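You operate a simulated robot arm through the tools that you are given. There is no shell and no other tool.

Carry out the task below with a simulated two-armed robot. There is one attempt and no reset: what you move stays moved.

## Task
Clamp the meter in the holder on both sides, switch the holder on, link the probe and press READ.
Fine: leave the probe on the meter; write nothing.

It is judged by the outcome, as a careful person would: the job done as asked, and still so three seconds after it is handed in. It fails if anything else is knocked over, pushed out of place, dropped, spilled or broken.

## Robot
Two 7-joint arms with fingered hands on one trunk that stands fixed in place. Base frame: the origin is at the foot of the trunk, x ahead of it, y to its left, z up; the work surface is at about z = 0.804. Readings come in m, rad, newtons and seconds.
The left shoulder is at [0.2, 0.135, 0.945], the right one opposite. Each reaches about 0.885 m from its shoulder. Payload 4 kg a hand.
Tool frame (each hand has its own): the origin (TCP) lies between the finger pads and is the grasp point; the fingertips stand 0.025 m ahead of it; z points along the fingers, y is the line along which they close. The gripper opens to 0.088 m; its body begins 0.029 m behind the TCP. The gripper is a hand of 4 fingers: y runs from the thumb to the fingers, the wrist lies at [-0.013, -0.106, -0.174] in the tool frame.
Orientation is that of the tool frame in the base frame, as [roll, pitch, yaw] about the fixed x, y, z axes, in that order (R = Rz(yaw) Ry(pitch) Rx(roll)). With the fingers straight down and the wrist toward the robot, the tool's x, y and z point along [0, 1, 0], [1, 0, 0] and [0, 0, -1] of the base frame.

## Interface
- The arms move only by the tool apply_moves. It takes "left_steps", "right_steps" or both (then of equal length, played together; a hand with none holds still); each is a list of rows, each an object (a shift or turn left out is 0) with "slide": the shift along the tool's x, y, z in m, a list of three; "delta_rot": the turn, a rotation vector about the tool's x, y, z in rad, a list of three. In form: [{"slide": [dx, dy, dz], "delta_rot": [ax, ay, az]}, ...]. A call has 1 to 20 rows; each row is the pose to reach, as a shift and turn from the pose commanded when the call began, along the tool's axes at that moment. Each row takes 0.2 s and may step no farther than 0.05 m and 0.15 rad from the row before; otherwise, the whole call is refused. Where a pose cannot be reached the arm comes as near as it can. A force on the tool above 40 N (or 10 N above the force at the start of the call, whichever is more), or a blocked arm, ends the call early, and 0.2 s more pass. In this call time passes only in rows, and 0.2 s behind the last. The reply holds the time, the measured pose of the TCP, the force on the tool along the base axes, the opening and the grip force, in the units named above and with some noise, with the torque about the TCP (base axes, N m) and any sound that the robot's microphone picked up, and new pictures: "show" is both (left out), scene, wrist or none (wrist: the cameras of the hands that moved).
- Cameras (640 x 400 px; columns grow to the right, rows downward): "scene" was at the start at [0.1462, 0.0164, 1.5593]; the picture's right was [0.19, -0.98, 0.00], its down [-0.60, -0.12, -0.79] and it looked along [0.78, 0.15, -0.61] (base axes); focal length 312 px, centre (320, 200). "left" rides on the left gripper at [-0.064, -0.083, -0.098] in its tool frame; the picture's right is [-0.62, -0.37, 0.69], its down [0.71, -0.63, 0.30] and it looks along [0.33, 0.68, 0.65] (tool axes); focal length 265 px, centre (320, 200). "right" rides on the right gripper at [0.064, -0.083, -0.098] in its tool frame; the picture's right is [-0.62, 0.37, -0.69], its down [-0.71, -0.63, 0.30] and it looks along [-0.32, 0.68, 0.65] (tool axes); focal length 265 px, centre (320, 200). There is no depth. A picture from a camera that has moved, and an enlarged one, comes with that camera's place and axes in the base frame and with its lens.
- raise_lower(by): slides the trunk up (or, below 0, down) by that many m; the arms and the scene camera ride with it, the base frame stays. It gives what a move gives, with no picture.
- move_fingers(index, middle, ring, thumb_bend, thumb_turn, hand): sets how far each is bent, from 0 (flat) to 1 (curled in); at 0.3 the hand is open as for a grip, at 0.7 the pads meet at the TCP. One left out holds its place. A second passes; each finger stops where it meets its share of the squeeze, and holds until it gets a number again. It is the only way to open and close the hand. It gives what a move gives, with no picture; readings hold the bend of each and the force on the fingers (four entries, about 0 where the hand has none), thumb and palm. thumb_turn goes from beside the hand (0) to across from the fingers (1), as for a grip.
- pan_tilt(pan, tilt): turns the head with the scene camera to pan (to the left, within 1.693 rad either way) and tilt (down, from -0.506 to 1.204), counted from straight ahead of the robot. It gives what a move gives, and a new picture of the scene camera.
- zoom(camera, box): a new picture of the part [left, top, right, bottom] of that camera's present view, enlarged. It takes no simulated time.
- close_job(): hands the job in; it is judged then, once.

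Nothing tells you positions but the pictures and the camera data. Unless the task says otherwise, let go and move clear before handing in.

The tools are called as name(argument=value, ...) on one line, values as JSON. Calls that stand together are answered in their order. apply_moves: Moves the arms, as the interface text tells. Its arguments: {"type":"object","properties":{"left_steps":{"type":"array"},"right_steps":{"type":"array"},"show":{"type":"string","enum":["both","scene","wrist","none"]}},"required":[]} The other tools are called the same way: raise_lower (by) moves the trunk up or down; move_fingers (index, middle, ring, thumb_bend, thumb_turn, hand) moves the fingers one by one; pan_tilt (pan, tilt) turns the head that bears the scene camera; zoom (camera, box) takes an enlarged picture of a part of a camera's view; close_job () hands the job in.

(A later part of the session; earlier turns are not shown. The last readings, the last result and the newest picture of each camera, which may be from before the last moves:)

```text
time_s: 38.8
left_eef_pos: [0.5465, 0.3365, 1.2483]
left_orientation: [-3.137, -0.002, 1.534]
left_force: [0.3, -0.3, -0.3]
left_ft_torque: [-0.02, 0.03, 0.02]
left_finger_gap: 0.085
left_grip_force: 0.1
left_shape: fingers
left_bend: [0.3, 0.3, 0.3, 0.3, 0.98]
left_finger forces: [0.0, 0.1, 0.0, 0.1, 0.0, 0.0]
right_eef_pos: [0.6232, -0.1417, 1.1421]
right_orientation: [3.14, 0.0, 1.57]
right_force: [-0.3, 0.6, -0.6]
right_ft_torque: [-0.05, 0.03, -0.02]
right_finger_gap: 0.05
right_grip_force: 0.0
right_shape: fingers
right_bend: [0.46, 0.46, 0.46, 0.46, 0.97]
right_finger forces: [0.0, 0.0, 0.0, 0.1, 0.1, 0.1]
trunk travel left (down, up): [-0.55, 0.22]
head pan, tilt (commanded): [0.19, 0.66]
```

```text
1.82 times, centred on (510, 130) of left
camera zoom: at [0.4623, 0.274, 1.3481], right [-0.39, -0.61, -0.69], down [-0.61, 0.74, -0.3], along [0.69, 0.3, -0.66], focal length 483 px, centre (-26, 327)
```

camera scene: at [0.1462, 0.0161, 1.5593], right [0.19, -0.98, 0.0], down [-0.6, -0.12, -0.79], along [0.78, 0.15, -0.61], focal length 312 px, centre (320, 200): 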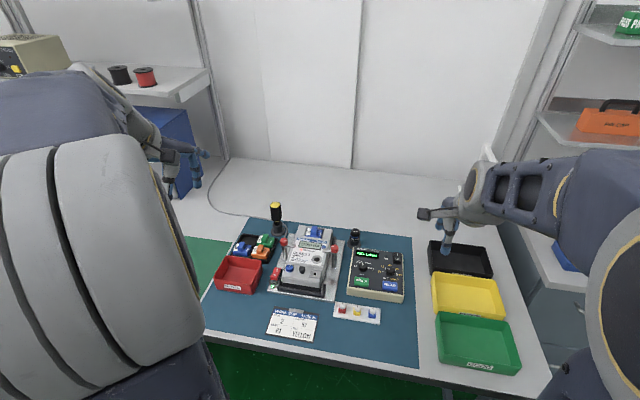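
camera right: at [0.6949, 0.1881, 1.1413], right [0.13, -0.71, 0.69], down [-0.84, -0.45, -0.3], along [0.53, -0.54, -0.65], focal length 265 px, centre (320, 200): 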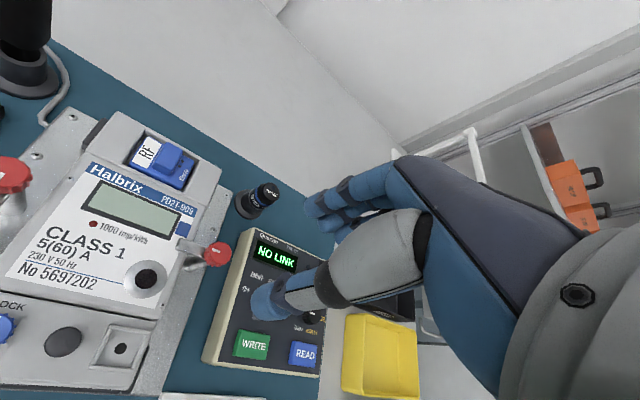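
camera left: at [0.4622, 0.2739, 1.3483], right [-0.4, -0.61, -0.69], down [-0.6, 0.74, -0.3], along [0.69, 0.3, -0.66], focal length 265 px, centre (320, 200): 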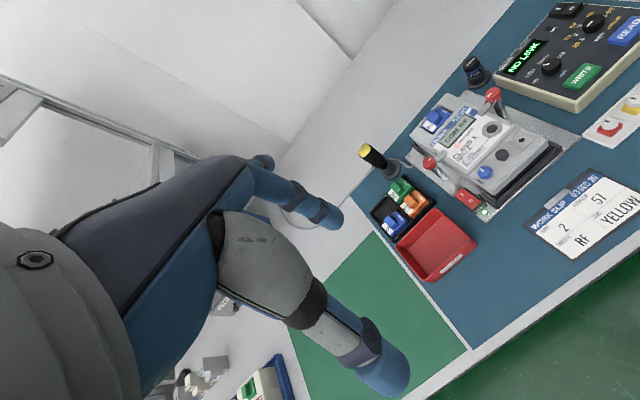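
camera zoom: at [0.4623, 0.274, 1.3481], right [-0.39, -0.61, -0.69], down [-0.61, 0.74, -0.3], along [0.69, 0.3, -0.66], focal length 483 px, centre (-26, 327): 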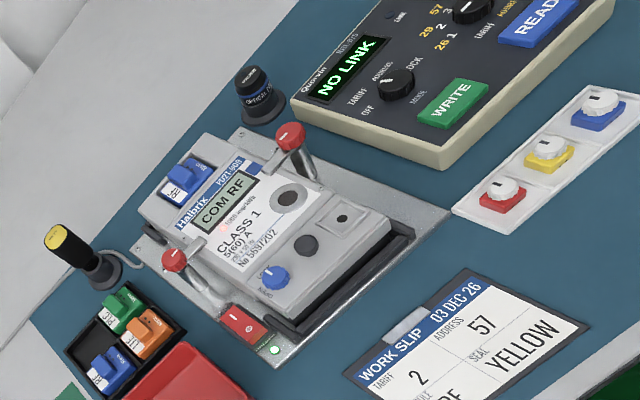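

Meter reads "COM RF" and both clamps are closed. Next the probe: axis at about (0.881, 0.042), cap top at z ≈ 0.868, about 32 mm wide. I'll bring the right hand above it in the diagonal pose.

apply_moves(right_steps=[{"slide": [0.0229, 0.0321, 0.0203], "delta_rot": [0, 0, -0.098]}, {"slide": [0.0458, 0.0643, 0.0405], "delta_rot": [0, 0, -0.196]}, {"slide": [0.0686, 0.0964, 0.0608], "delta_rot": [0, 0, -0.294]}, {"slide": [0.0915, 0.1285, 0.081], "delta_rot": [0, 0, -0.392]}, {"slide": [0.1144, 0.1606, 0.1013], "delta_rot": [0, 0, -0.49]}, {"slide": [0.1373, 0.1928, 0.1215], "delta_rot": [0, 0, -0.588]}, {"slide": [0.1601, 0.2249, 0.1418], "delta_rot": [0, 0, -0.686]}, {"slide": [0.183, 0.257, 0.162], "delta_rot": [0, 0, -0.785]}], show="both")

move_fingers(hand="right", index=0.43, middle=0.43, ring=0.43, thumb_bend=0.43, thumb_turn=1.0)

zoom(camera="right", box=[180, 150, 380, 320])

zoom(camera="scene", box=[310, 190, 400, 260])

zoom(camera="left", box=[430, 20, 550, 120])

```text
time_s: 40.6
left_eef_pos: [0.5473, 0.3361, 1.2487]
left_orientation: [-3.136, 0.0, 1.533]
left_force: [0.4, -0.1, -0.3]
left_ft_torque: [0.04, -0.03, 0.02]
left_finger_gap: 0.0849
left_grip_force: 0.0
left_shape: fingers
left_bend: [0.3, 0.3, 0.3, 0.3, 0.98]
left_finger forces: [0.1, 0.0, 0.0, 0.0, 0.1, 0.0]
right_eef_pos: [0.8803, 0.0397, 0.9792]
right_orientation: [-3.141, 0.001, 2.357]
right_force: [-0.5, -0.8, 0.9]
right_ft_torque: [0.01, -0.03, 0.01]
right_finger_gap: 0.0502
right_grip_force: 0.0
right_shape: fingers
right_bend: [0.46, 0.46, 0.46, 0.46, 0.97]
right_finger forces: [0.0, 0.0, 0.0, 0.1, 0.1, 0.0]
trunk travel left (down, up): [-0.55, 0.22]
head pan, tilt (commanded): [0.19, 0.66]
camera scene: at [0.1458, 0.0162, 1.5594], right [0.19, -0.98, 0.0], down [-0.6, -0.12, -0.79], along [0.78, 0.15, -0.61], focal length 312 px, centre (320, 200)
camera right: at [0.7758, 0.0269, 1.0768], right [0.7, -0.18, 0.69], down [0.06, -0.95, -0.3], along [0.71, 0.25, -0.65], focal length 265 px, centre (320, 200)
```

scene: 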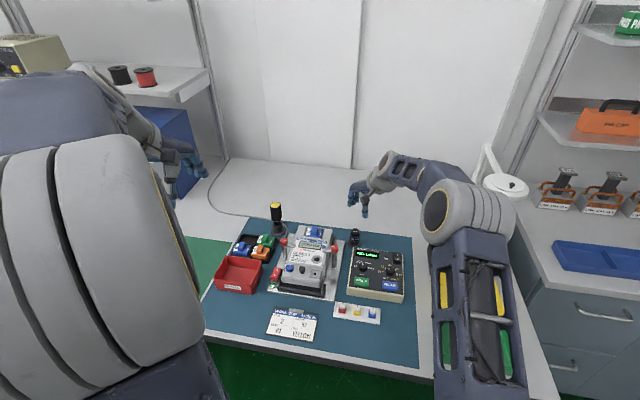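
right: 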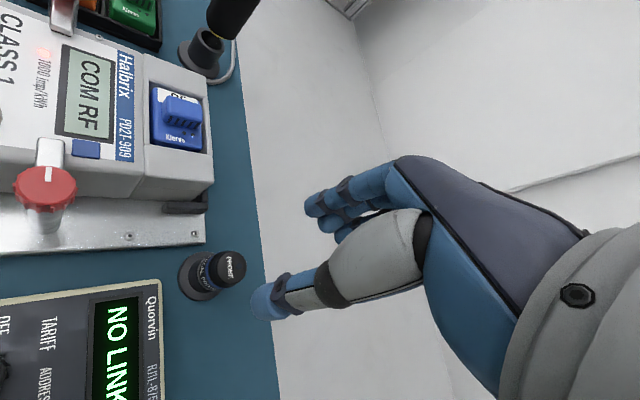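

```text
time_s: 41.6
left_eef_pos: [0.5468, 0.3358, 1.249]
left_orientation: [-3.136, 0.0, 1.533]
left_force: [-0.3, 0.6, 0.1]
left_ft_torque: [0.02, 0.0, 0.0]
left_finger_gap: 0.0852
left_grip_force: 0.2
left_shape: fingers
left_bend: [0.3, 0.3, 0.3, 0.3, 0.98]
left_finger forces: [0.0, 0.0, 0.0, 0.1, 0.0, 0.1]
right_eef_pos: [0.8804, 0.0398, 0.9799]
right_orientation: [-3.139, 0.0, 2.355]
right_force: [0.1, -0.2, -1.2]
right_ft_torque: [-0.01, 0.01, 0.01]
right_finger_gap: 0.0565
right_grip_force: 0.0
right_shape: fingers
right_bend: [0.43, 0.43, 0.43, 0.43, 0.99]
right_finger forces: [0.1, 0.1, 0.0, 0.0, 0.0, 0.0]
trunk travel left (down, up): [-0.55, 0.22]
head pan, tilt (commanded): [0.19, 0.66]
```

```text
2.35 times, centred on (280, 235) of right
camera zoom: at [0.7758, 0.0274, 1.077], right [0.7, -0.18, 0.69], down [0.06, -0.95, -0.3], along [0.71, 0.25, -0.65], focal length 624 px, centre (414, 118)
```

zoom: 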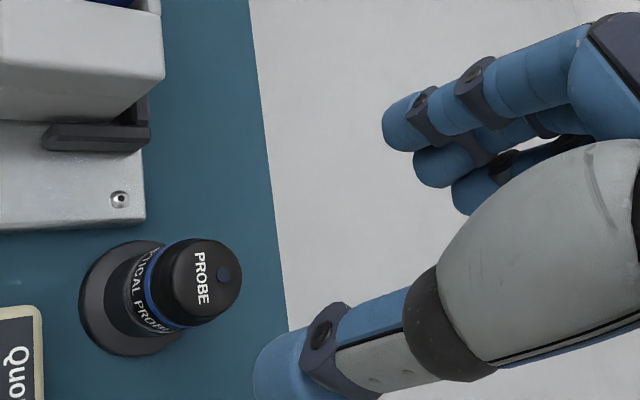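

```text
5.71 times, centred on (355, 225) of scene
camera zoom: at [0.1463, 0.0165, 1.5593], right [0.19, -0.98, 0.0], down [-0.6, -0.12, -0.79], along [0.78, 0.15, -0.61], focal length 1780 px, centre (120, 57)
```

zoom: 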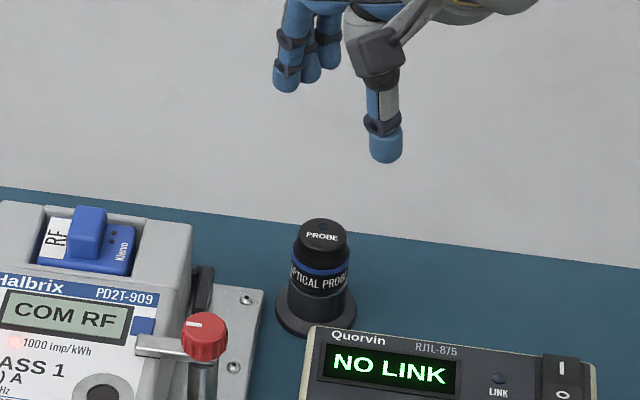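

```text
4.00 times, centred on (490, 70) of left
camera zoom: at [0.4624, 0.274, 1.3481], right [-0.39, -0.61, -0.69], down [-0.61, 0.74, -0.3], along [0.69, 0.3, -0.66], focal length 1062 px, centre (-360, 720)
```

zoom: 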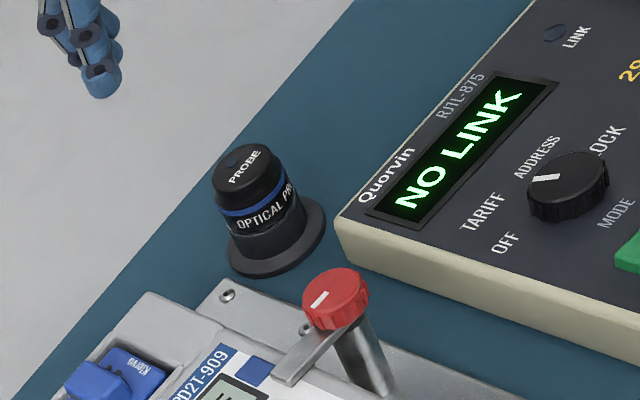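

I refine the probe axis to about (0.883, 0.042) with its top near z = 0.871. I'll centre on it and descend partway, then re-check.

apply_moves(right_steps=[{"slide": [0.0001, 0.0037, 0.02]}, {"slide": [0.0001, 0.0037, 0.045]}, {"slide": [0.0001, 0.0037, 0.065]}, {"slide": [0.0001, 0.0037, 0.08]}], show="none")

zoom(camera="right", box=[200, 150, 380, 300])

zoom(camera="scene", box=[320, 205, 390, 255])

zoom(camera="left", box=[430, 20, 550, 120])

```text
time_s: 42.6
left_eef_pos: [0.5471, 0.3356, 1.2485]
left_orientation: [-3.137, 0.0, 1.535]
left_force: [0.6, 0.5, -0.6]
left_ft_torque: [0.0, -0.02, -0.02]
left_finger_gap: 0.0851
left_grip_force: 0.2
left_shape: fingers
left_bend: [0.3, 0.3, 0.3, 0.3, 0.98]
left_finger forces: [0.1, 0.0, 0.0, 0.0, 0.1, 0.1]
right_eef_pos: [0.8844, 0.0445, 0.8996]
right_orientation: [3.14, 0.001, 2.355]
right_force: [-0.2, -0.3, 0.0]
right_ft_torque: [-0.04, -0.03, -0.01]
right_finger_gap: 0.0566
right_grip_force: 0.1
right_shape: fingers
right_bend: [0.43, 0.43, 0.43, 0.43, 0.99]
right_finger forces: [0.0, 0.0, 0.0, 0.1, 0.0, 0.1]
trunk travel left (down, up): [-0.55, 0.22]
head pan, tilt (commanded): [0.19, 0.66]
```

```text
2.67 times, centred on (290, 225) of right
camera zoom: at [0.7793, 0.0315, 0.9974], right [0.7, -0.18, 0.69], down [0.06, -0.95, -0.3], along [0.71, 0.25, -0.65], focal length 708 px, centre (400, 133)
```

zoom: 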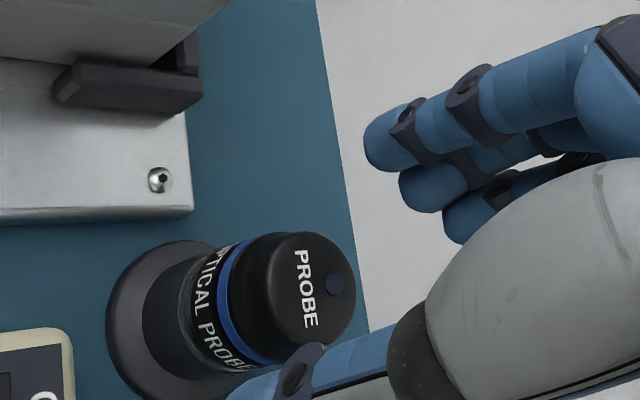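

```text
8.00 times, centred on (355, 230) of scene
camera zoom: at [0.1461, 0.0165, 1.5594], right [0.19, -0.98, 0.0], down [-0.6, -0.12, -0.79], along [0.78, 0.15, -0.61], focal length 2492 px, centre (40, -40)
```

zoom: 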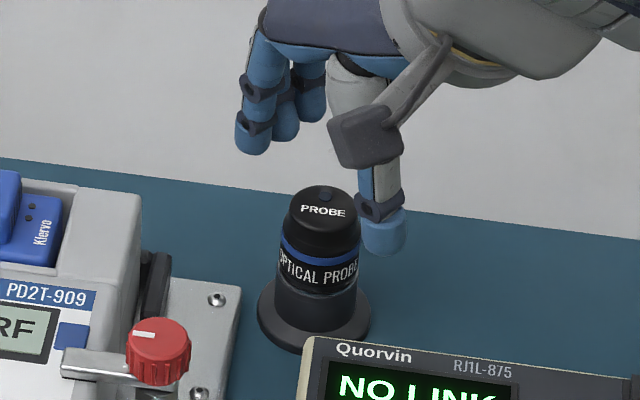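

```text
4.00 times, centred on (490, 70) of left
camera zoom: at [0.4622, 0.274, 1.3482], right [-0.39, -0.61, -0.69], down [-0.61, 0.74, -0.3], along [0.69, 0.3, -0.66], focal length 1062 px, centre (-360, 720)
```

zoom: 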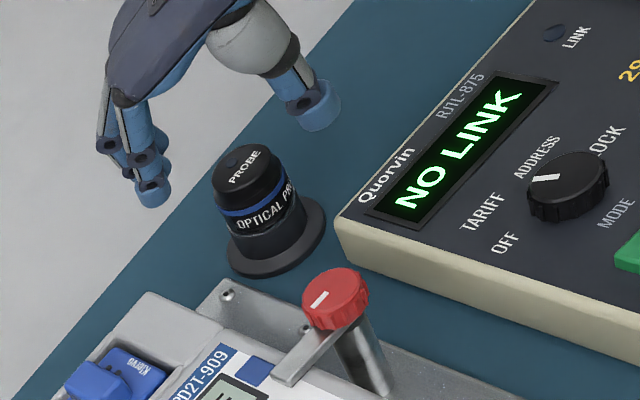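

The probe is between thumb and fingers within a few mm. I'll lower so the tips reach the label band just above the stand rim, then close gently in small steps.

apply_moves(right_steps=[{"slide": [0, -0.001, 0.012]}, {"slide": [0, -0.002, 0.022]}, {"slide": [0, -0.002, 0.031]}], show="none")

move_fingers(hand="right", index=0.49, middle=0.5, ring=0.49, thumb_bend=0.5)

zoom(camera="right", box=[200, 150, 380, 300])

zoom(camera="left", box=[430, 20, 550, 120])

zoom(camera="scene", box=[320, 205, 390, 255])

```text
time_s: 43.4
left_eef_pos: [0.5475, 0.3369, 1.2483]
left_orientation: [-3.136, -0.001, 1.534]
left_force: [0.2, 0.0, 0.2]
left_ft_torque: [-0.02, 0.03, 0.03]
left_finger_gap: 0.085
left_grip_force: 0.0
left_shape: fingers
left_bend: [0.3, 0.3, 0.3, 0.3, 0.98]
left_finger forces: [0.0, 0.1, 0.1, 0.0, 0.0, 0.0]
right_eef_pos: [0.8806, 0.0433, 0.8697]
right_orientation: [-3.141, 0.001, 2.357]
right_force: [-0.1, -0.2, 0.2]
right_ft_torque: [-0.01, 0.03, -0.01]
right_finger_gap: 0.0562
right_grip_force: 0.1
right_shape: fingers
right_bend: [0.43, 0.43, 0.43, 0.43, 0.99]
right_finger forces: [0.1, 0.0, 0.1, 0.1, 0.0, 0.0]
trunk travel left (down, up): [-0.55, 0.22]
head pan, tilt (commanded): [0.19, 0.66]
```

```text
time_s: 44.4
left_eef_pos: [0.5469, 0.3369, 1.2489]
left_orientation: [-3.136, 0.0, 1.534]
left_force: [-0.8, 0.6, 0.0]
left_ft_torque: [0.0, 0.03, -0.01]
left_finger_gap: 0.0849
left_grip_force: 0.1
left_shape: fingers
left_bend: [0.3, 0.3, 0.3, 0.3, 0.98]
left_finger forces: [0.0, 0.0, 0.0, 0.0, 0.0, 0.0]
right_eef_pos: [0.8817, 0.0437, 0.8694]
right_orientation: [3.141, 0.002, 2.358]
right_force: [-0.6, 0.6, 0.8]
right_ft_torque: [0.0, -0.05, 0.0]
right_finger_gap: 0.043
right_grip_force: 0.1
right_shape: fingers
right_bend: [0.49, 0.5, 0.49, 0.5, 1.0]
right_finger forces: [0.0, 0.0, 0.1, 0.1, 0.1, 0.0]
trunk travel left (down, up): [-0.55, 0.22]
head pan, tilt (commanded): [0.19, 0.66]
```

```text
2.67 times, centred on (290, 225) of right
camera zoom: at [0.7773, 0.031, 0.9665], right [0.7, -0.18, 0.69], down [0.06, -0.95, -0.3], along [0.71, 0.25, -0.65], focal length 708 px, centre (400, 133)
```

zoom: 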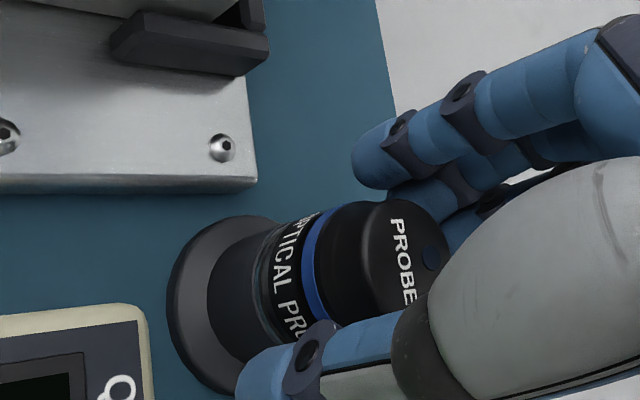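

```text
4.00 times, centred on (490, 70) of left
camera zoom: at [0.4624, 0.274, 1.3481], right [-0.39, -0.61, -0.69], down [-0.61, 0.74, -0.3], along [0.69, 0.3, -0.66], focal length 1062 px, centre (-360, 720)
```

zoom: 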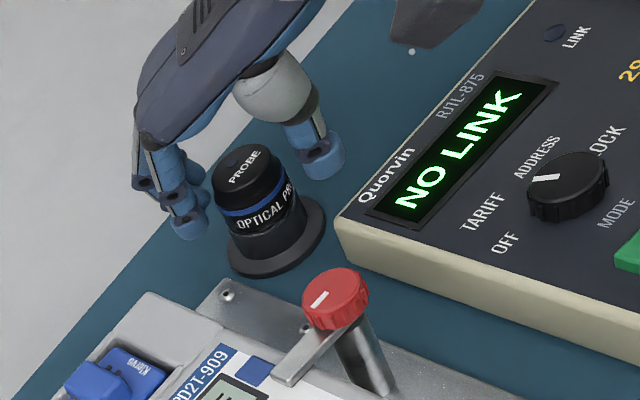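

```text
8.00 times, centred on (355, 230) of scene
camera zoom: at [0.1462, 0.0165, 1.5593], right [0.19, -0.98, 0.0], down [-0.6, -0.12, -0.79], along [0.78, 0.15, -0.61], focal length 2492 px, centre (40, -40)
```

zoom: 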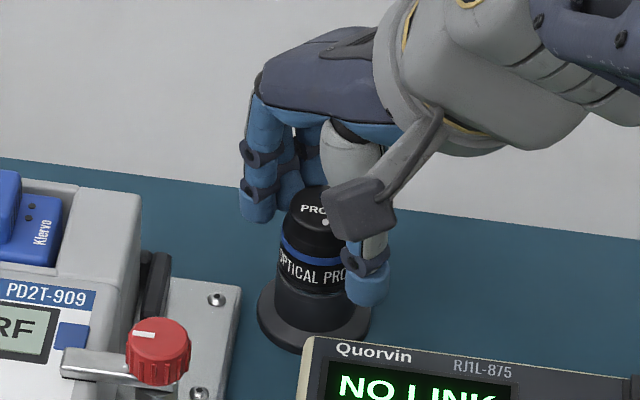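

Well centred. I'll close further to touch the probe body.

move_fingers(hand="right", index=0.54, middle=0.55, ring=0.52, thumb_bend=0.55)

zoom(camera="right", box=[200, 150, 380, 300])

zoom(camera="left", box=[430, 20, 550, 120])

```text
time_s: 45.4
left_eef_pos: [0.5475, 0.3359, 1.2483]
left_orientation: [-3.137, 0.0, 1.533]
left_force: [-0.2, 0.1, 0.3]
left_ft_torque: [0.02, 0.03, -0.03]
left_finger_gap: 0.085
left_grip_force: 0.0
left_shape: fingers
left_bend: [0.3, 0.3, 0.3, 0.3, 0.98]
left_finger forces: [0.0, 0.1, 0.0, 0.0, 0.1, 0.1]
right_eef_pos: [0.8814, 0.0438, 0.8694]
right_orientation: [-3.141, 0.001, 2.356]
right_force: [0.1, 0.1, -0.3]
right_ft_torque: [-0.01, 0.01, 0.02]
right_finger_gap: 0.0322
right_grip_force: 0.1
right_shape: fingers
right_bend: [0.54, 0.55, 0.52, 0.55, 1.0]
right_finger forces: [0.1, 0.1, 0.0, 0.0, 0.1, 0.1]
trunk travel left (down, up): [-0.55, 0.22]
head pan, tilt (commanded): [0.19, 0.66]
```

```text
2.67 times, centred on (290, 225) of right
camera zoom: at [0.7773, 0.031, 0.9665], right [0.7, -0.18, 0.69], down [0.06, -0.95, -0.3], along [0.71, 0.25, -0.65], focal length 708 px, centre (400, 133)
```

zoom: 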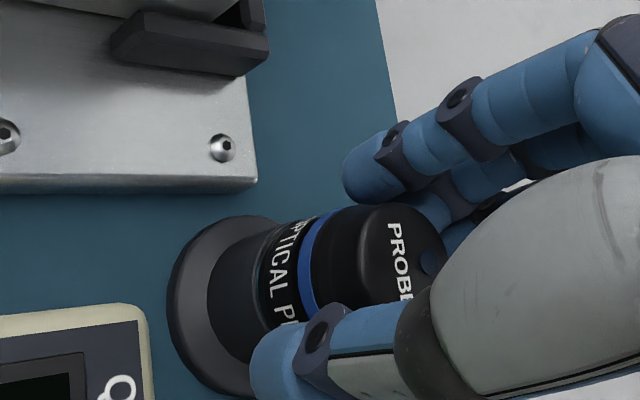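

```text
4.00 times, centred on (490, 70) of left
camera zoom: at [0.4624, 0.274, 1.3481], right [-0.39, -0.61, -0.69], down [-0.61, 0.74, -0.3], along [0.69, 0.3, -0.66], focal length 1062 px, centre (-360, 720)
```

zoom: 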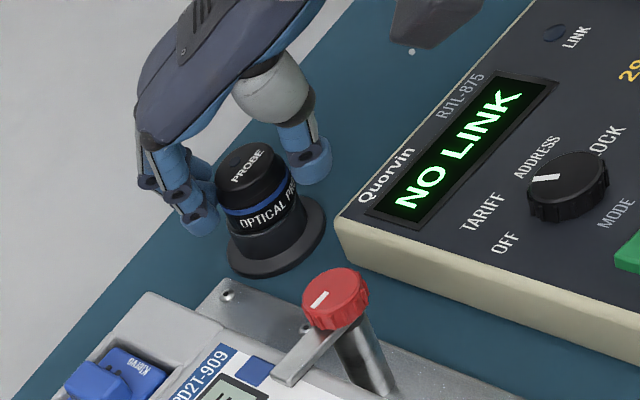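

Still no firm contact. I'll close further with middle and thumb leading.

move_fingers(hand="right", index=0.6, middle=0.62, ring=0.54, thumb_bend=0.62)

zoom(camera="right", box=[200, 150, 380, 300])

zoom(camera="left", box=[430, 20, 550, 120])

```text
time_s: 46.4
left_eef_pos: [0.5468, 0.3363, 1.2483]
left_orientation: [-3.136, -0.002, 1.535]
left_force: [0.1, -0.3, -0.6]
left_ft_torque: [0.01, 0.01, 0.0]
left_finger_gap: 0.0851
left_grip_force: 0.1
left_shape: fingers
left_bend: [0.3, 0.3, 0.3, 0.3, 0.98]
left_finger forces: [0.0, 0.1, 0.0, 0.0, 0.0, 0.0]
right_eef_pos: [0.8815, 0.0447, 0.8693]
right_orientation: [-3.141, 0.001, 2.356]
right_force: [-0.1, 0.0, -0.2]
right_ft_torque: [0.01, -0.03, -0.02]
right_finger_gap: 0.0239
right_grip_force: 2.6
right_shape: fingers
right_bend: [0.59, 0.59, 0.54, 0.58, 1.0]
right_finger forces: [0.4, 2.6, 0.0, 0.0, 3.1, 0.0]
trunk travel left (down, up): [-0.55, 0.22]
head pan, tilt (commanded): [0.19, 0.66]
```

```text
2.67 times, centred on (290, 225) of right
camera zoom: at [0.7773, 0.031, 0.9665], right [0.7, -0.18, 0.69], down [0.06, -0.95, -0.3], along [0.71, 0.25, -0.65], focal length 708 px, centre (400, 133)
```

zoom: 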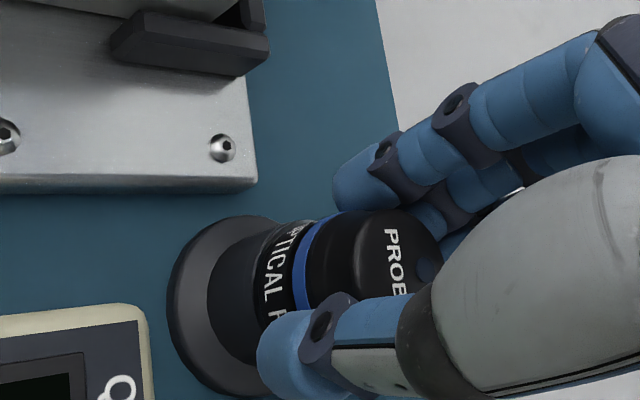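

```text
4.00 times, centred on (490, 70) of left
camera zoom: at [0.4624, 0.274, 1.3481], right [-0.39, -0.61, -0.69], down [-0.61, 0.74, -0.3], along [0.69, 0.3, -0.66], focal length 1062 px, centre (-360, 720)
```

zoom: 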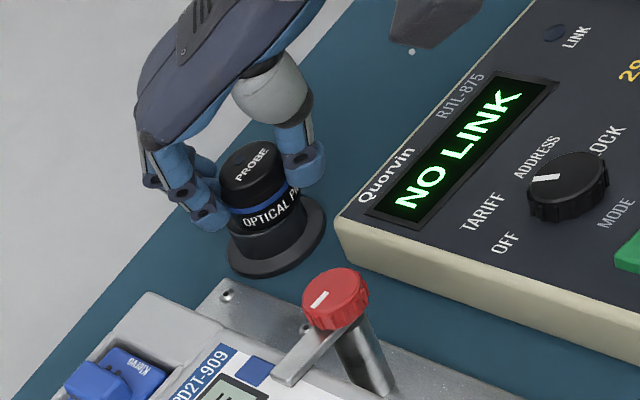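

Contact: middle 2.6 N, thumb 3.1 N, stand unmoved. I'll firm up the grip with all fingers before lifting.

move_fingers(hand="right", index=0.68, middle=0.7, ring=0.54, thumb_bend=0.7)

zoom(camera="right", box=[200, 150, 380, 300])

zoom(camera="left", box=[430, 20, 550, 120])

```text
time_s: 47.4
left_eef_pos: [0.5481, 0.3358, 1.249]
left_orientation: [-3.137, 0.0, 1.534]
left_force: [-0.5, -0.6, 0.5]
left_ft_torque: [-0.02, -0.02, 0.01]
left_finger_gap: 0.0852
left_grip_force: 0.1
left_shape: fingers
left_bend: [0.3, 0.3, 0.3, 0.3, 0.98]
left_finger forces: [0.1, 0.0, 0.1, 0.1, 0.0, 0.0]
right_eef_pos: [0.8822, 0.0449, 0.87]
right_orientation: [3.141, 0.0, 2.357]
right_force: [-0.2, 0.4, -0.2]
right_ft_torque: [0.02, 0.01, 0.01]
right_finger_gap: 0.0209
right_grip_force: 9.5
right_shape: fingers
right_bend: [0.62, 0.62, 0.54, 0.58, 1.0]
right_finger forces: [2.9, 6.4, 0.0, 0.1, 9.2, 0.0]
trunk travel left (down, up): [-0.55, 0.22]
head pan, tilt (commanded): [0.19, 0.66]
```

```text
2.67 times, centred on (290, 225) of right
camera zoom: at [0.7773, 0.031, 0.9665], right [0.7, -0.18, 0.69], down [0.06, -0.95, -0.3], along [0.71, 0.25, -0.65], focal length 708 px, centre (400, 133)
```

zoom: 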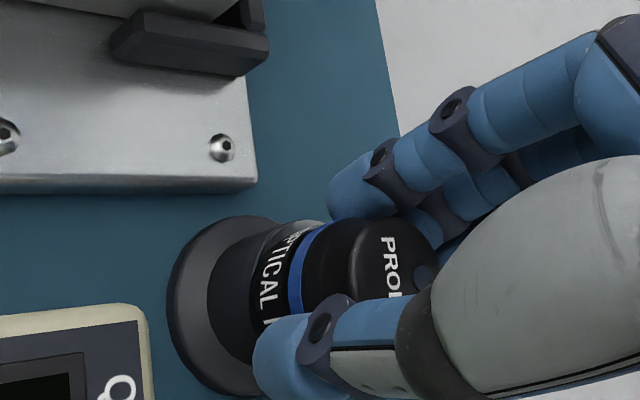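

```text
4.00 times, centred on (490, 70) of left
camera zoom: at [0.4624, 0.274, 1.3481], right [-0.39, -0.61, -0.69], down [-0.61, 0.74, -0.3], along [0.69, 0.3, -0.66], focal length 1062 px, centre (-360, 720)
```

zoom: 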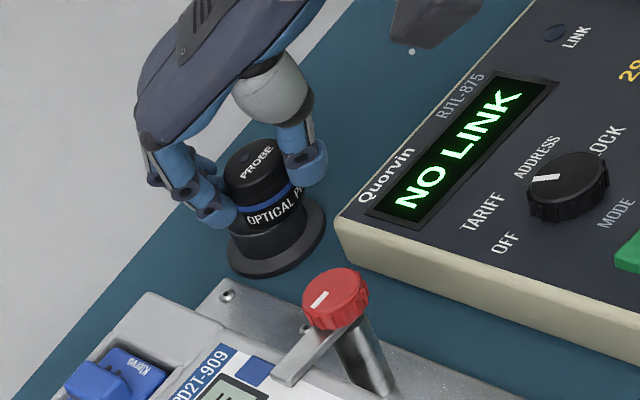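

Firm, balanced grip (9 N thumb against 9 N fingers). I'll lift slowly and look at the probe.

apply_moves(right_steps=[{"slide": [0, 0, -0.01]}, {"slide": [0, 0, -0.025]}, {"slide": [0, 0, -0.04]}, {"slide": [0, 0, -0.06]}, {"slide": [0, 0, -0.08]}], show="both")

zoom(camera="right", box=[200, 150, 380, 300])

zoom(camera="left", box=[410, 0, 550, 110])

zoom(camera="scene", box=[310, 180, 400, 250])

```text
time_s: 48.6
left_eef_pos: [0.5477, 0.3349, 1.2481]
left_orientation: [-3.139, 0.0, 1.536]
left_force: [0.1, 0.6, 0.3]
left_ft_torque: [-0.02, -0.01, 0.01]
left_finger_gap: 0.0852
left_grip_force: 0.1
left_shape: fingers
left_bend: [0.3, 0.3, 0.3, 0.3, 0.98]
left_finger forces: [0.1, 0.0, 0.0, 0.1, 0.0, 0.0]
right_eef_pos: [0.8822, 0.0442, 0.9494]
right_orientation: [-3.138, 0.0, 2.356]
right_force: [1.1, 0.7, -0.7]
right_ft_torque: [0.01, -0.02, 0.0]
right_finger_gap: 0.0212
right_grip_force: 8.9
right_shape: fingers
right_bend: [0.62, 0.62, 0.54, 0.58, 1.0]
right_finger forces: [3.1, 6.0, 0.0, 0.0, 9.2, 0.1]
trunk travel left (down, up): [-0.55, 0.22]
head pan, tilt (commanded): [0.19, 0.66]
camera scene: at [0.1464, 0.0164, 1.5593], right [0.19, -0.98, 0.0], down [-0.6, -0.12, -0.79], along [0.78, 0.15, -0.61], focal length 312 px, centre (320, 200)
camera right: at [0.7779, 0.0308, 1.0457], right [0.7, -0.18, 0.69], down [0.06, -0.95, -0.3], along [0.71, 0.25, -0.65], focal length 265 px, centre (320, 200)
```

scene: 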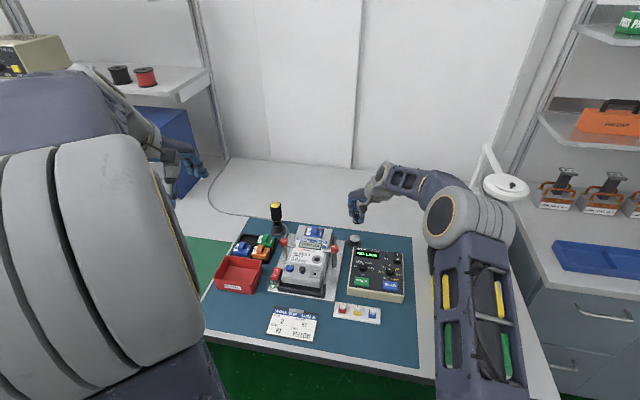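
right: 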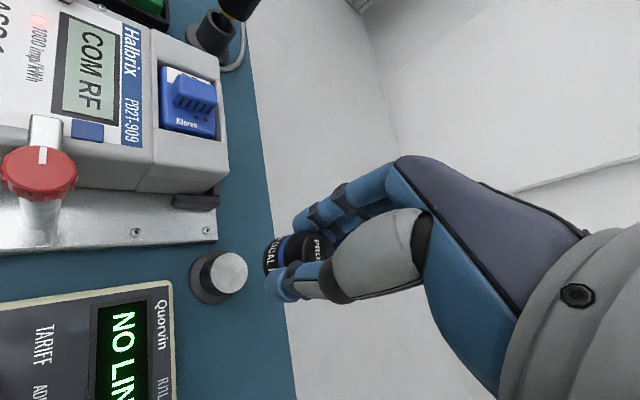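

```text
2.67 times, centred on (290, 225) of right
camera zoom: at [0.7779, 0.0308, 1.0457], right [0.7, -0.18, 0.69], down [0.06, -0.95, -0.3], along [0.71, 0.25, -0.65], focal length 708 px, centre (400, 133)
```

zoom: 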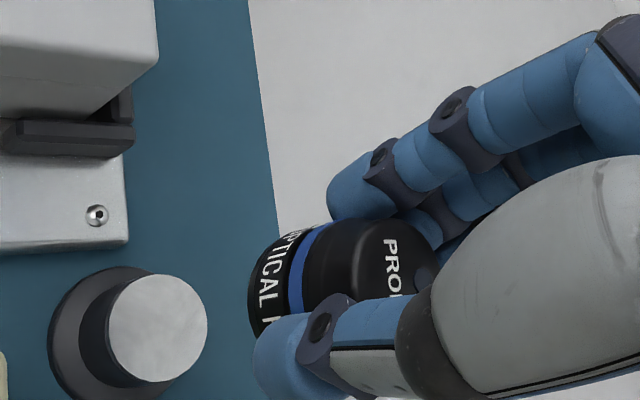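

```text
3.64 times, centred on (480, 55) of left
camera zoom: at [0.4625, 0.274, 1.3481], right [-0.39, -0.61, -0.69], down [-0.61, 0.74, -0.3], along [0.69, 0.3, -0.66], focal length 965 px, centre (-262, 727)
```

zoom: 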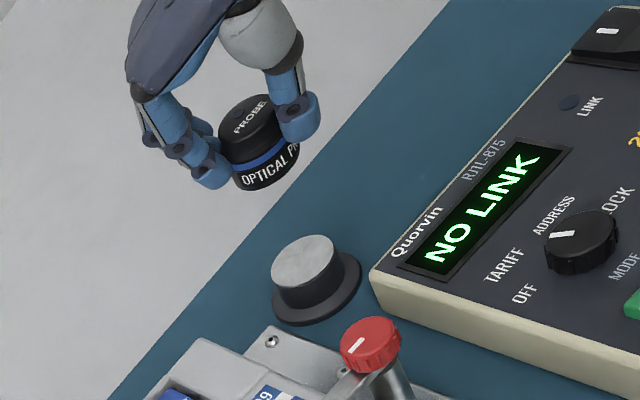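

```text
5.71 times, centred on (355, 215) of scene
camera zoom: at [0.1464, 0.0164, 1.5593], right [0.19, -0.98, 0.0], down [-0.6, -0.12, -0.79], along [0.78, 0.15, -0.61], focal length 1780 px, centre (120, 114)
```

zoom: 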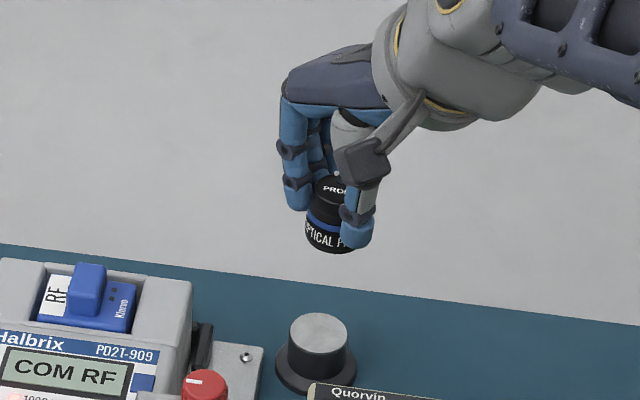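

The probe sits on a magnetic stand and is now held cleanly (bottom about 35 mm below TCP). The meter's optical port is at about (0.738, 0.140, 0.873). I'll carry it there at height and hover above the port.

apply_moves(right_steps=[{"slide": [0, 0, -0.02]}, {"slide": [0.034, -0.006, -0.025]}, {"slide": [0.068, -0.012, -0.025]}, {"slide": [0.102, -0.018, -0.025]}, {"slide": [0.136, -0.024, -0.025]}, {"slide": [0.1704, -0.029, -0.025]}, {"slide": [0.1704, -0.029, -0.005]}], show="both")

zoom(camera="right", box=[180, 130, 380, 300])

zoom(camera="left", box=[400, 40, 540, 150])

zoom(camera="scene", box=[280, 200, 370, 270])

```text
time_s: 50.2
left_eef_pos: [0.5465, 0.3362, 1.248]
left_orientation: [-3.135, -0.001, 1.535]
left_force: [-0.4, 0.5, 0.3]
left_ft_torque: [-0.02, -0.02, -0.05]
left_finger_gap: 0.0852
left_grip_force: 0.1
left_shape: fingers
left_bend: [0.3, 0.3, 0.3, 0.3, 0.98]
left_finger forces: [0.0, 0.1, 0.0, 0.0, 0.1, 0.1]
right_eef_pos: [0.7396, 0.1418, 0.9536]
right_orientation: [-3.14, 0.0, 2.354]
right_force: [-0.1, -0.5, -0.3]
right_ft_torque: [-0.01, 0.0, -0.02]
right_finger_gap: 0.021
right_grip_force: 8.5
right_shape: fingers
right_bend: [0.62, 0.62, 0.54, 0.58, 1.0]
right_finger forces: [3.0, 5.9, 0.1, 0.0, 9.0, 0.0]
trunk travel left (down, up): [-0.55, 0.22]
head pan, tilt (commanded): [0.19, 0.66]
camera scene: at [0.1462, 0.0164, 1.5593], right [0.19, -0.98, 0.0], down [-0.6, -0.12, -0.79], along [0.78, 0.15, -0.61], focal length 312 px, centre (320, 200)
camera right: at [0.634, 0.1292, 1.0512], right [0.7, -0.18, 0.69], down [0.06, -0.95, -0.3], along [0.71, 0.25, -0.65], focal length 265 px, centre (320, 200)
```

scene: 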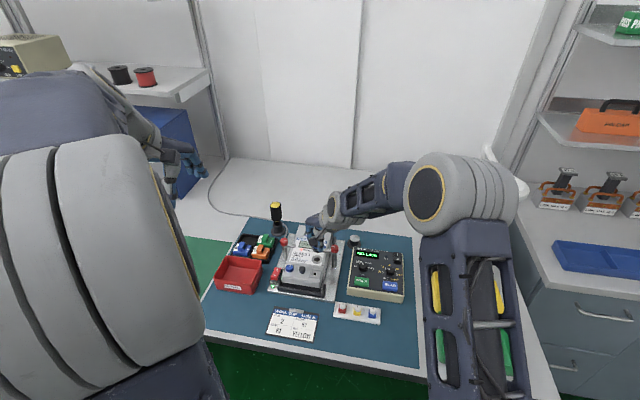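
right: 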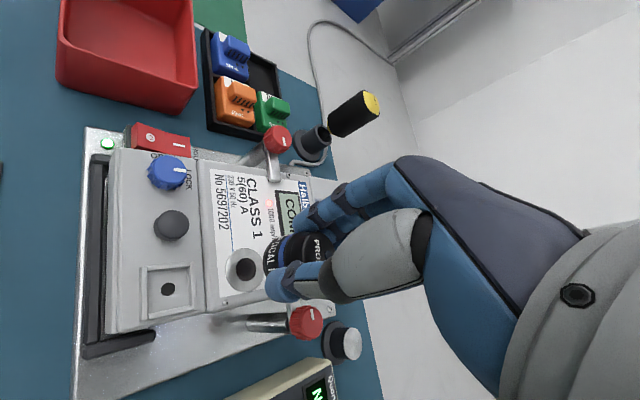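

```text
2.35 times, centred on (280, 215) of right
camera zoom: at [0.634, 0.1292, 1.0512], right [0.7, -0.18, 0.69], down [0.06, -0.95, -0.3], along [0.71, 0.25, -0.65], focal length 624 px, centre (414, 165)
```

zoom: 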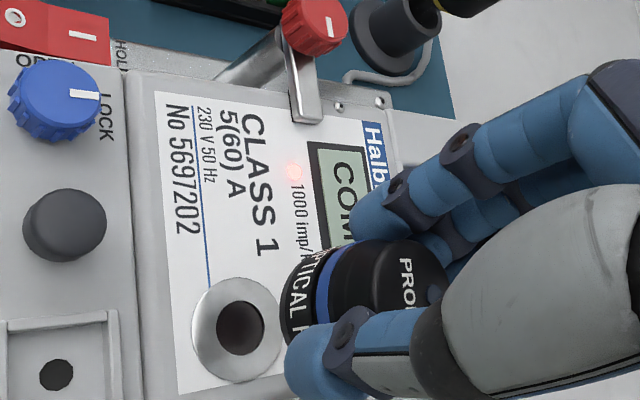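

```text
3.64 times, centred on (470, 95) of left
camera zoom: at [0.4623, 0.2739, 1.3482], right [-0.39, -0.61, -0.69], down [-0.61, 0.74, -0.3], along [0.69, 0.3, -0.66], focal length 965 px, centre (-226, 582)
```

zoom: 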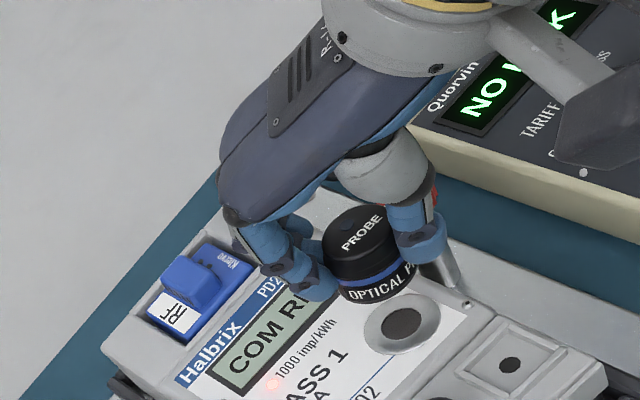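

```text
5.71 times, centred on (325, 235) of scene
camera zoom: at [0.1462, 0.0164, 1.5593], right [0.19, -0.98, 0.0], down [-0.6, -0.12, -0.79], along [0.78, 0.15, -0.61], focal length 1780 px, centre (291, 0)
```

zoom: 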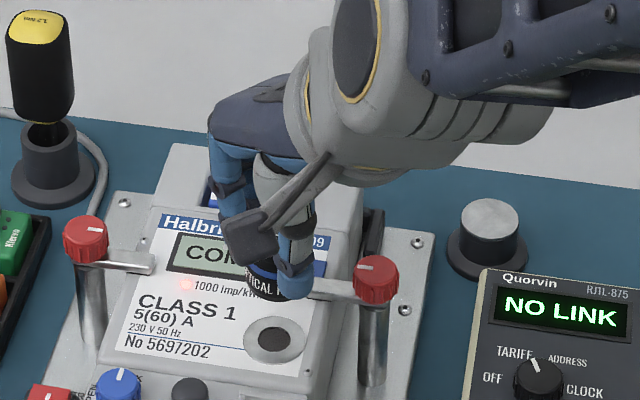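

The probe hovers about 4.5 cm above the port, centred within about 2 mm by three views. I'll lower to about 1 cm above and check again.

apply_moves(right_steps=[{"slide": [0, 0, 0.012]}, {"slide": [0, 0, 0.024]}, {"slide": [0, 0, 0.034]}], show="none")

zoom(camera="right", box=[200, 150, 360, 280])

zoom(camera="left", box=[420, 70, 530, 150])

zoom(camera="scene", box=[290, 225, 360, 275])

```text
time_s: 51.0
left_eef_pos: [0.5468, 0.3365, 1.248]
left_orientation: [-3.136, 0.0, 1.533]
left_force: [0.4, 0.0, -0.3]
left_ft_torque: [0.0, -0.03, 0.01]
left_finger_gap: 0.0851
left_grip_force: 0.0
left_shape: fingers
left_bend: [0.3, 0.3, 0.3, 0.3, 0.98]
left_finger forces: [0.1, 0.0, 0.0, 0.1, 0.1, 0.0]
right_eef_pos: [0.7403, 0.1427, 0.9196]
right_orientation: [-3.141, -0.002, 2.357]
right_force: [-1.0, -0.3, -1.0]
right_ft_torque: [-0.03, -0.01, 0.03]
right_finger_gap: 0.021
right_grip_force: 8.8
right_shape: fingers
right_bend: [0.62, 0.62, 0.54, 0.58, 1.0]
right_finger forces: [3.0, 6.0, 0.0, 0.0, 9.0, 0.0]
trunk travel left (down, up): [-0.55, 0.22]
head pan, tilt (commanded): [0.19, 0.66]
```

```text
3.08 times, centred on (280, 215) of right
camera zoom: at [0.6353, 0.1307, 1.0171], right [0.7, -0.18, 0.69], down [0.06, -0.95, -0.3], along [0.71, 0.25, -0.65], focal length 817 px, centre (443, 154)
```

zoom: 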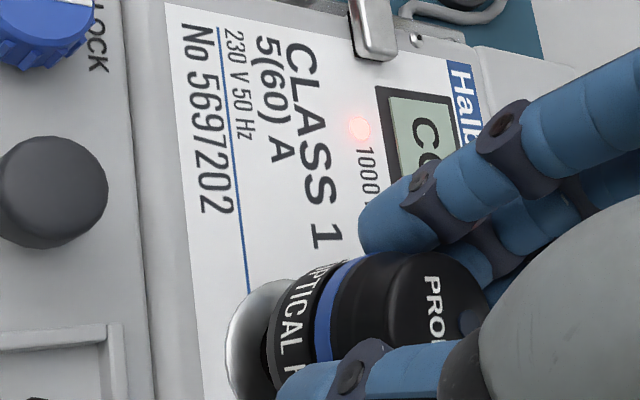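

```text
5.00 times, centred on (475, 110) of left
camera zoom: at [0.4623, 0.274, 1.3482], right [-0.39, -0.61, -0.69], down [-0.61, 0.74, -0.3], along [0.69, 0.3, -0.66], focal length 1327 px, centre (-455, 650)
```

zoom: 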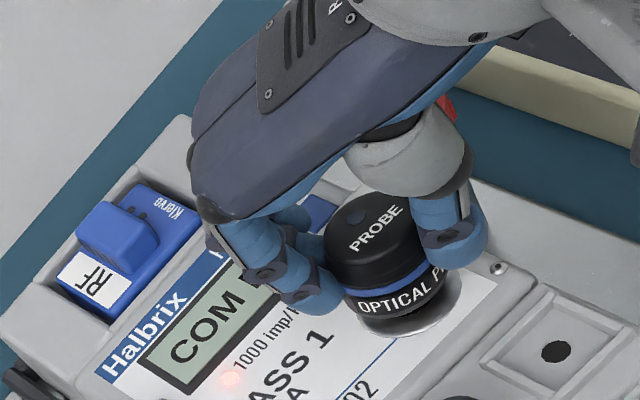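

```text
8.00 times, centred on (325, 250) of scene
camera zoom: at [0.1462, 0.0165, 1.5593], right [0.19, -0.98, 0.0], down [-0.6, -0.12, -0.79], along [0.78, 0.15, -0.61], focal length 2492 px, centre (280, -200)
```

zoom: 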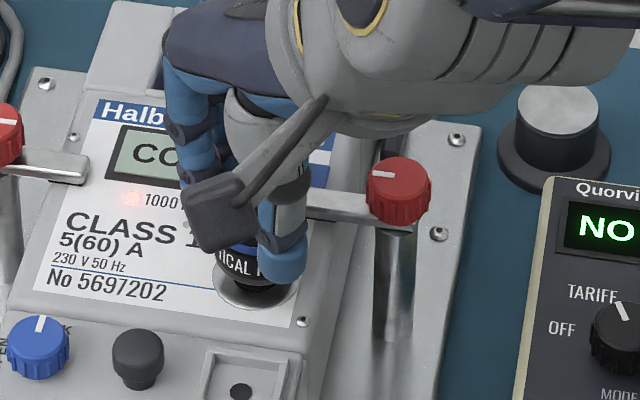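

All three views agree the probe is concentric with the port to about 1–1.5 mm and about 11 mm above it. I'll lower in small steps and watch force and the tester display.

apply_moves(right_steps=[{"slide": [0.0004, 0.0004, 0.004]}, {"slide": [0.0004, 0.0004, 0.007]}, {"slide": [0.0004, 0.0004, 0.009]}], show="none")

zoom(camera="left", box=[420, 20, 580, 150])

zoom(camera="scene", box=[300, 235, 350, 270])

zoom(camera="right", box=[200, 150, 360, 280])

```text
time_s: 51.8
left_eef_pos: [0.5472, 0.3354, 1.249]
left_orientation: [-3.137, 0.001, 1.536]
left_force: [-1.5, -0.1, -0.9]
left_ft_torque: [0.0, -0.01, 0.0]
left_finger_gap: 0.0849
left_grip_force: 0.1
left_shape: fingers
left_bend: [0.3, 0.3, 0.3, 0.3, 0.98]
left_finger forces: [0.0, 0.0, 0.1, 0.0, 0.0, 0.0]
right_eef_pos: [0.7418, 0.1417, 0.9113]
right_orientation: [-3.141, -0.002, 2.357]
right_force: [-0.2, 0.1, -0.4]
right_ft_torque: [0.0, 0.03, 0.01]
right_finger_gap: 0.021
right_grip_force: 8.6
right_shape: fingers
right_bend: [0.62, 0.63, 0.54, 0.58, 1.0]
right_finger forces: [2.9, 6.0, 0.1, 0.0, 9.2, 0.1]
trunk travel left (down, up): [-0.55, 0.22]
head pan, tilt (commanded): [0.19, 0.66]
```

```text
3.08 times, centred on (500, 85) of left
camera zoom: at [0.4623, 0.274, 1.3482], right [-0.39, -0.61, -0.69], down [-0.61, 0.74, -0.3], along [0.69, 0.3, -0.66], focal length 817 px, centre (-234, 554)
```

zoom: 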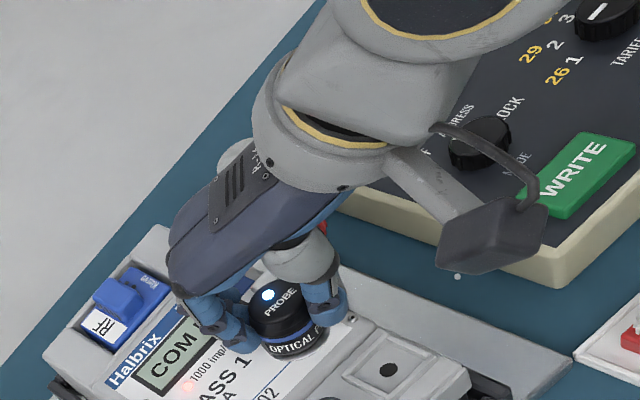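

```text
11.43 times, centred on (325, 252) of scene
camera zoom: at [0.1462, 0.0165, 1.5594], right [0.19, -0.98, 0.0], down [-0.6, -0.12, -0.79], along [0.78, 0.15, -0.61], focal length 3560 px, centre (263, -400)
```

zoom: 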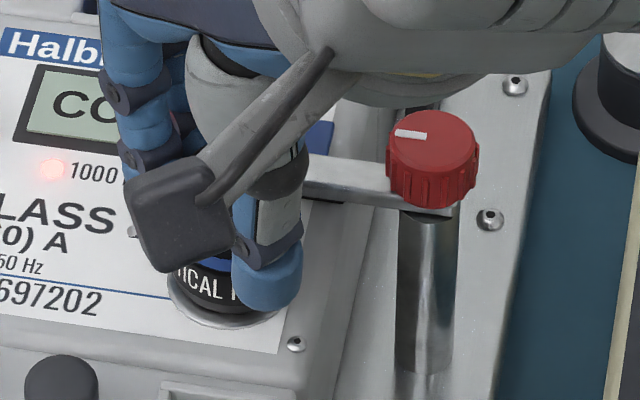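

```text
3.08 times, centred on (280, 215) of right
camera zoom: at [0.6364, 0.1306, 1.0087], right [0.7, -0.18, 0.69], down [0.06, -0.95, -0.3], along [0.71, 0.25, -0.65], focal length 817 px, centre (443, 154)
```

zoom: 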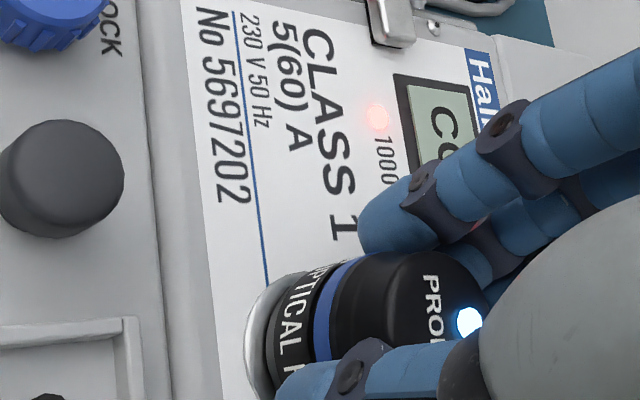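

The probe's LED has lit – it senses the port. I'll lower the last couple of mm until it seats.

apply_moves(right_steps=[{"slide": [0, 0, 0.001]}, {"slide": [0, 0, 0.002]}], show="none")

zoom(camera="right", box=[200, 150, 360, 280])

zoom(camera="left", box=[440, 80, 520, 140])

zoom(camera="scene", box=[300, 235, 350, 270])

```text
time_s: 52.4
left_eef_pos: [0.5463, 0.3352, 1.2486]
left_orientation: [-3.135, 0.001, 1.534]
left_force: [0.2, 0.2, -0.4]
left_ft_torque: [-0.04, -0.06, 0.01]
left_finger_gap: 0.0849
left_grip_force: 0.1
left_shape: fingers
left_bend: [0.3, 0.3, 0.3, 0.3, 0.98]
left_finger forces: [0.1, 0.0, 0.1, 0.0, 0.1, 0.0]
right_eef_pos: [0.74, 0.143, 0.9103]
right_orientation: [-3.141, -0.001, 2.355]
right_force: [-0.6, -0.4, 2.8]
right_ft_torque: [-0.01, -0.02, 0.02]
right_finger_gap: 0.0209
right_grip_force: 9.8
right_shape: fingers
right_bend: [0.62, 0.63, 0.54, 0.58, 1.0]
right_finger forces: [2.8, 6.2, 0.0, 0.0, 9.8, 0.0]
trunk travel left (down, up): [-0.55, 0.22]
head pan, tilt (commanded): [0.19, 0.66]
```

```text
3.08 times, centred on (280, 215) of right
camera zoom: at [0.6364, 0.1311, 1.0076], right [0.7, -0.18, 0.69], down [0.06, -0.95, -0.3], along [0.71, 0.25, -0.65], focal length 817 px, centre (443, 154)
```

zoom: 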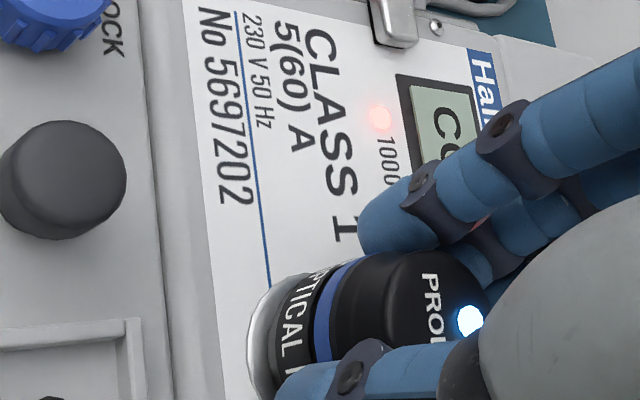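

```text
6.67 times, centred on (480, 110) of left
camera zoom: at [0.4623, 0.2739, 1.3482], right [-0.39, -0.61, -0.69], down [-0.61, 0.74, -0.3], along [0.69, 0.3, -0.66], focal length 1769 px, centre (-747, 800)
```

zoom: 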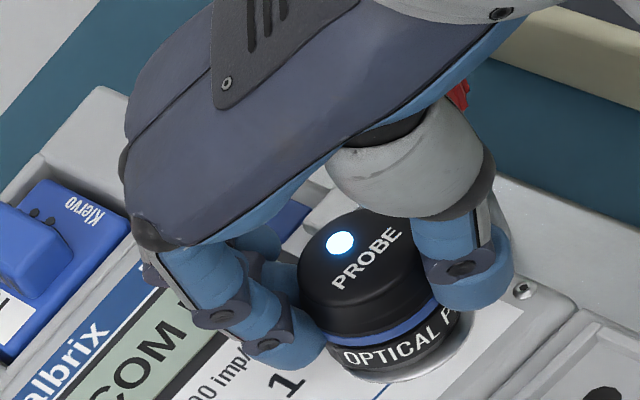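

```text
11.43 times, centred on (325, 252) of scene
camera zoom: at [0.1461, 0.0164, 1.5594], right [0.19, -0.98, 0.0], down [-0.6, -0.12, -0.79], along [0.78, 0.15, -0.61], focal length 3560 px, centre (263, -400)
```

zoom: 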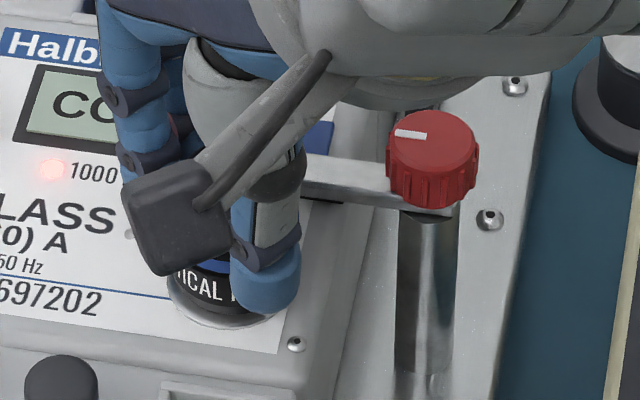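

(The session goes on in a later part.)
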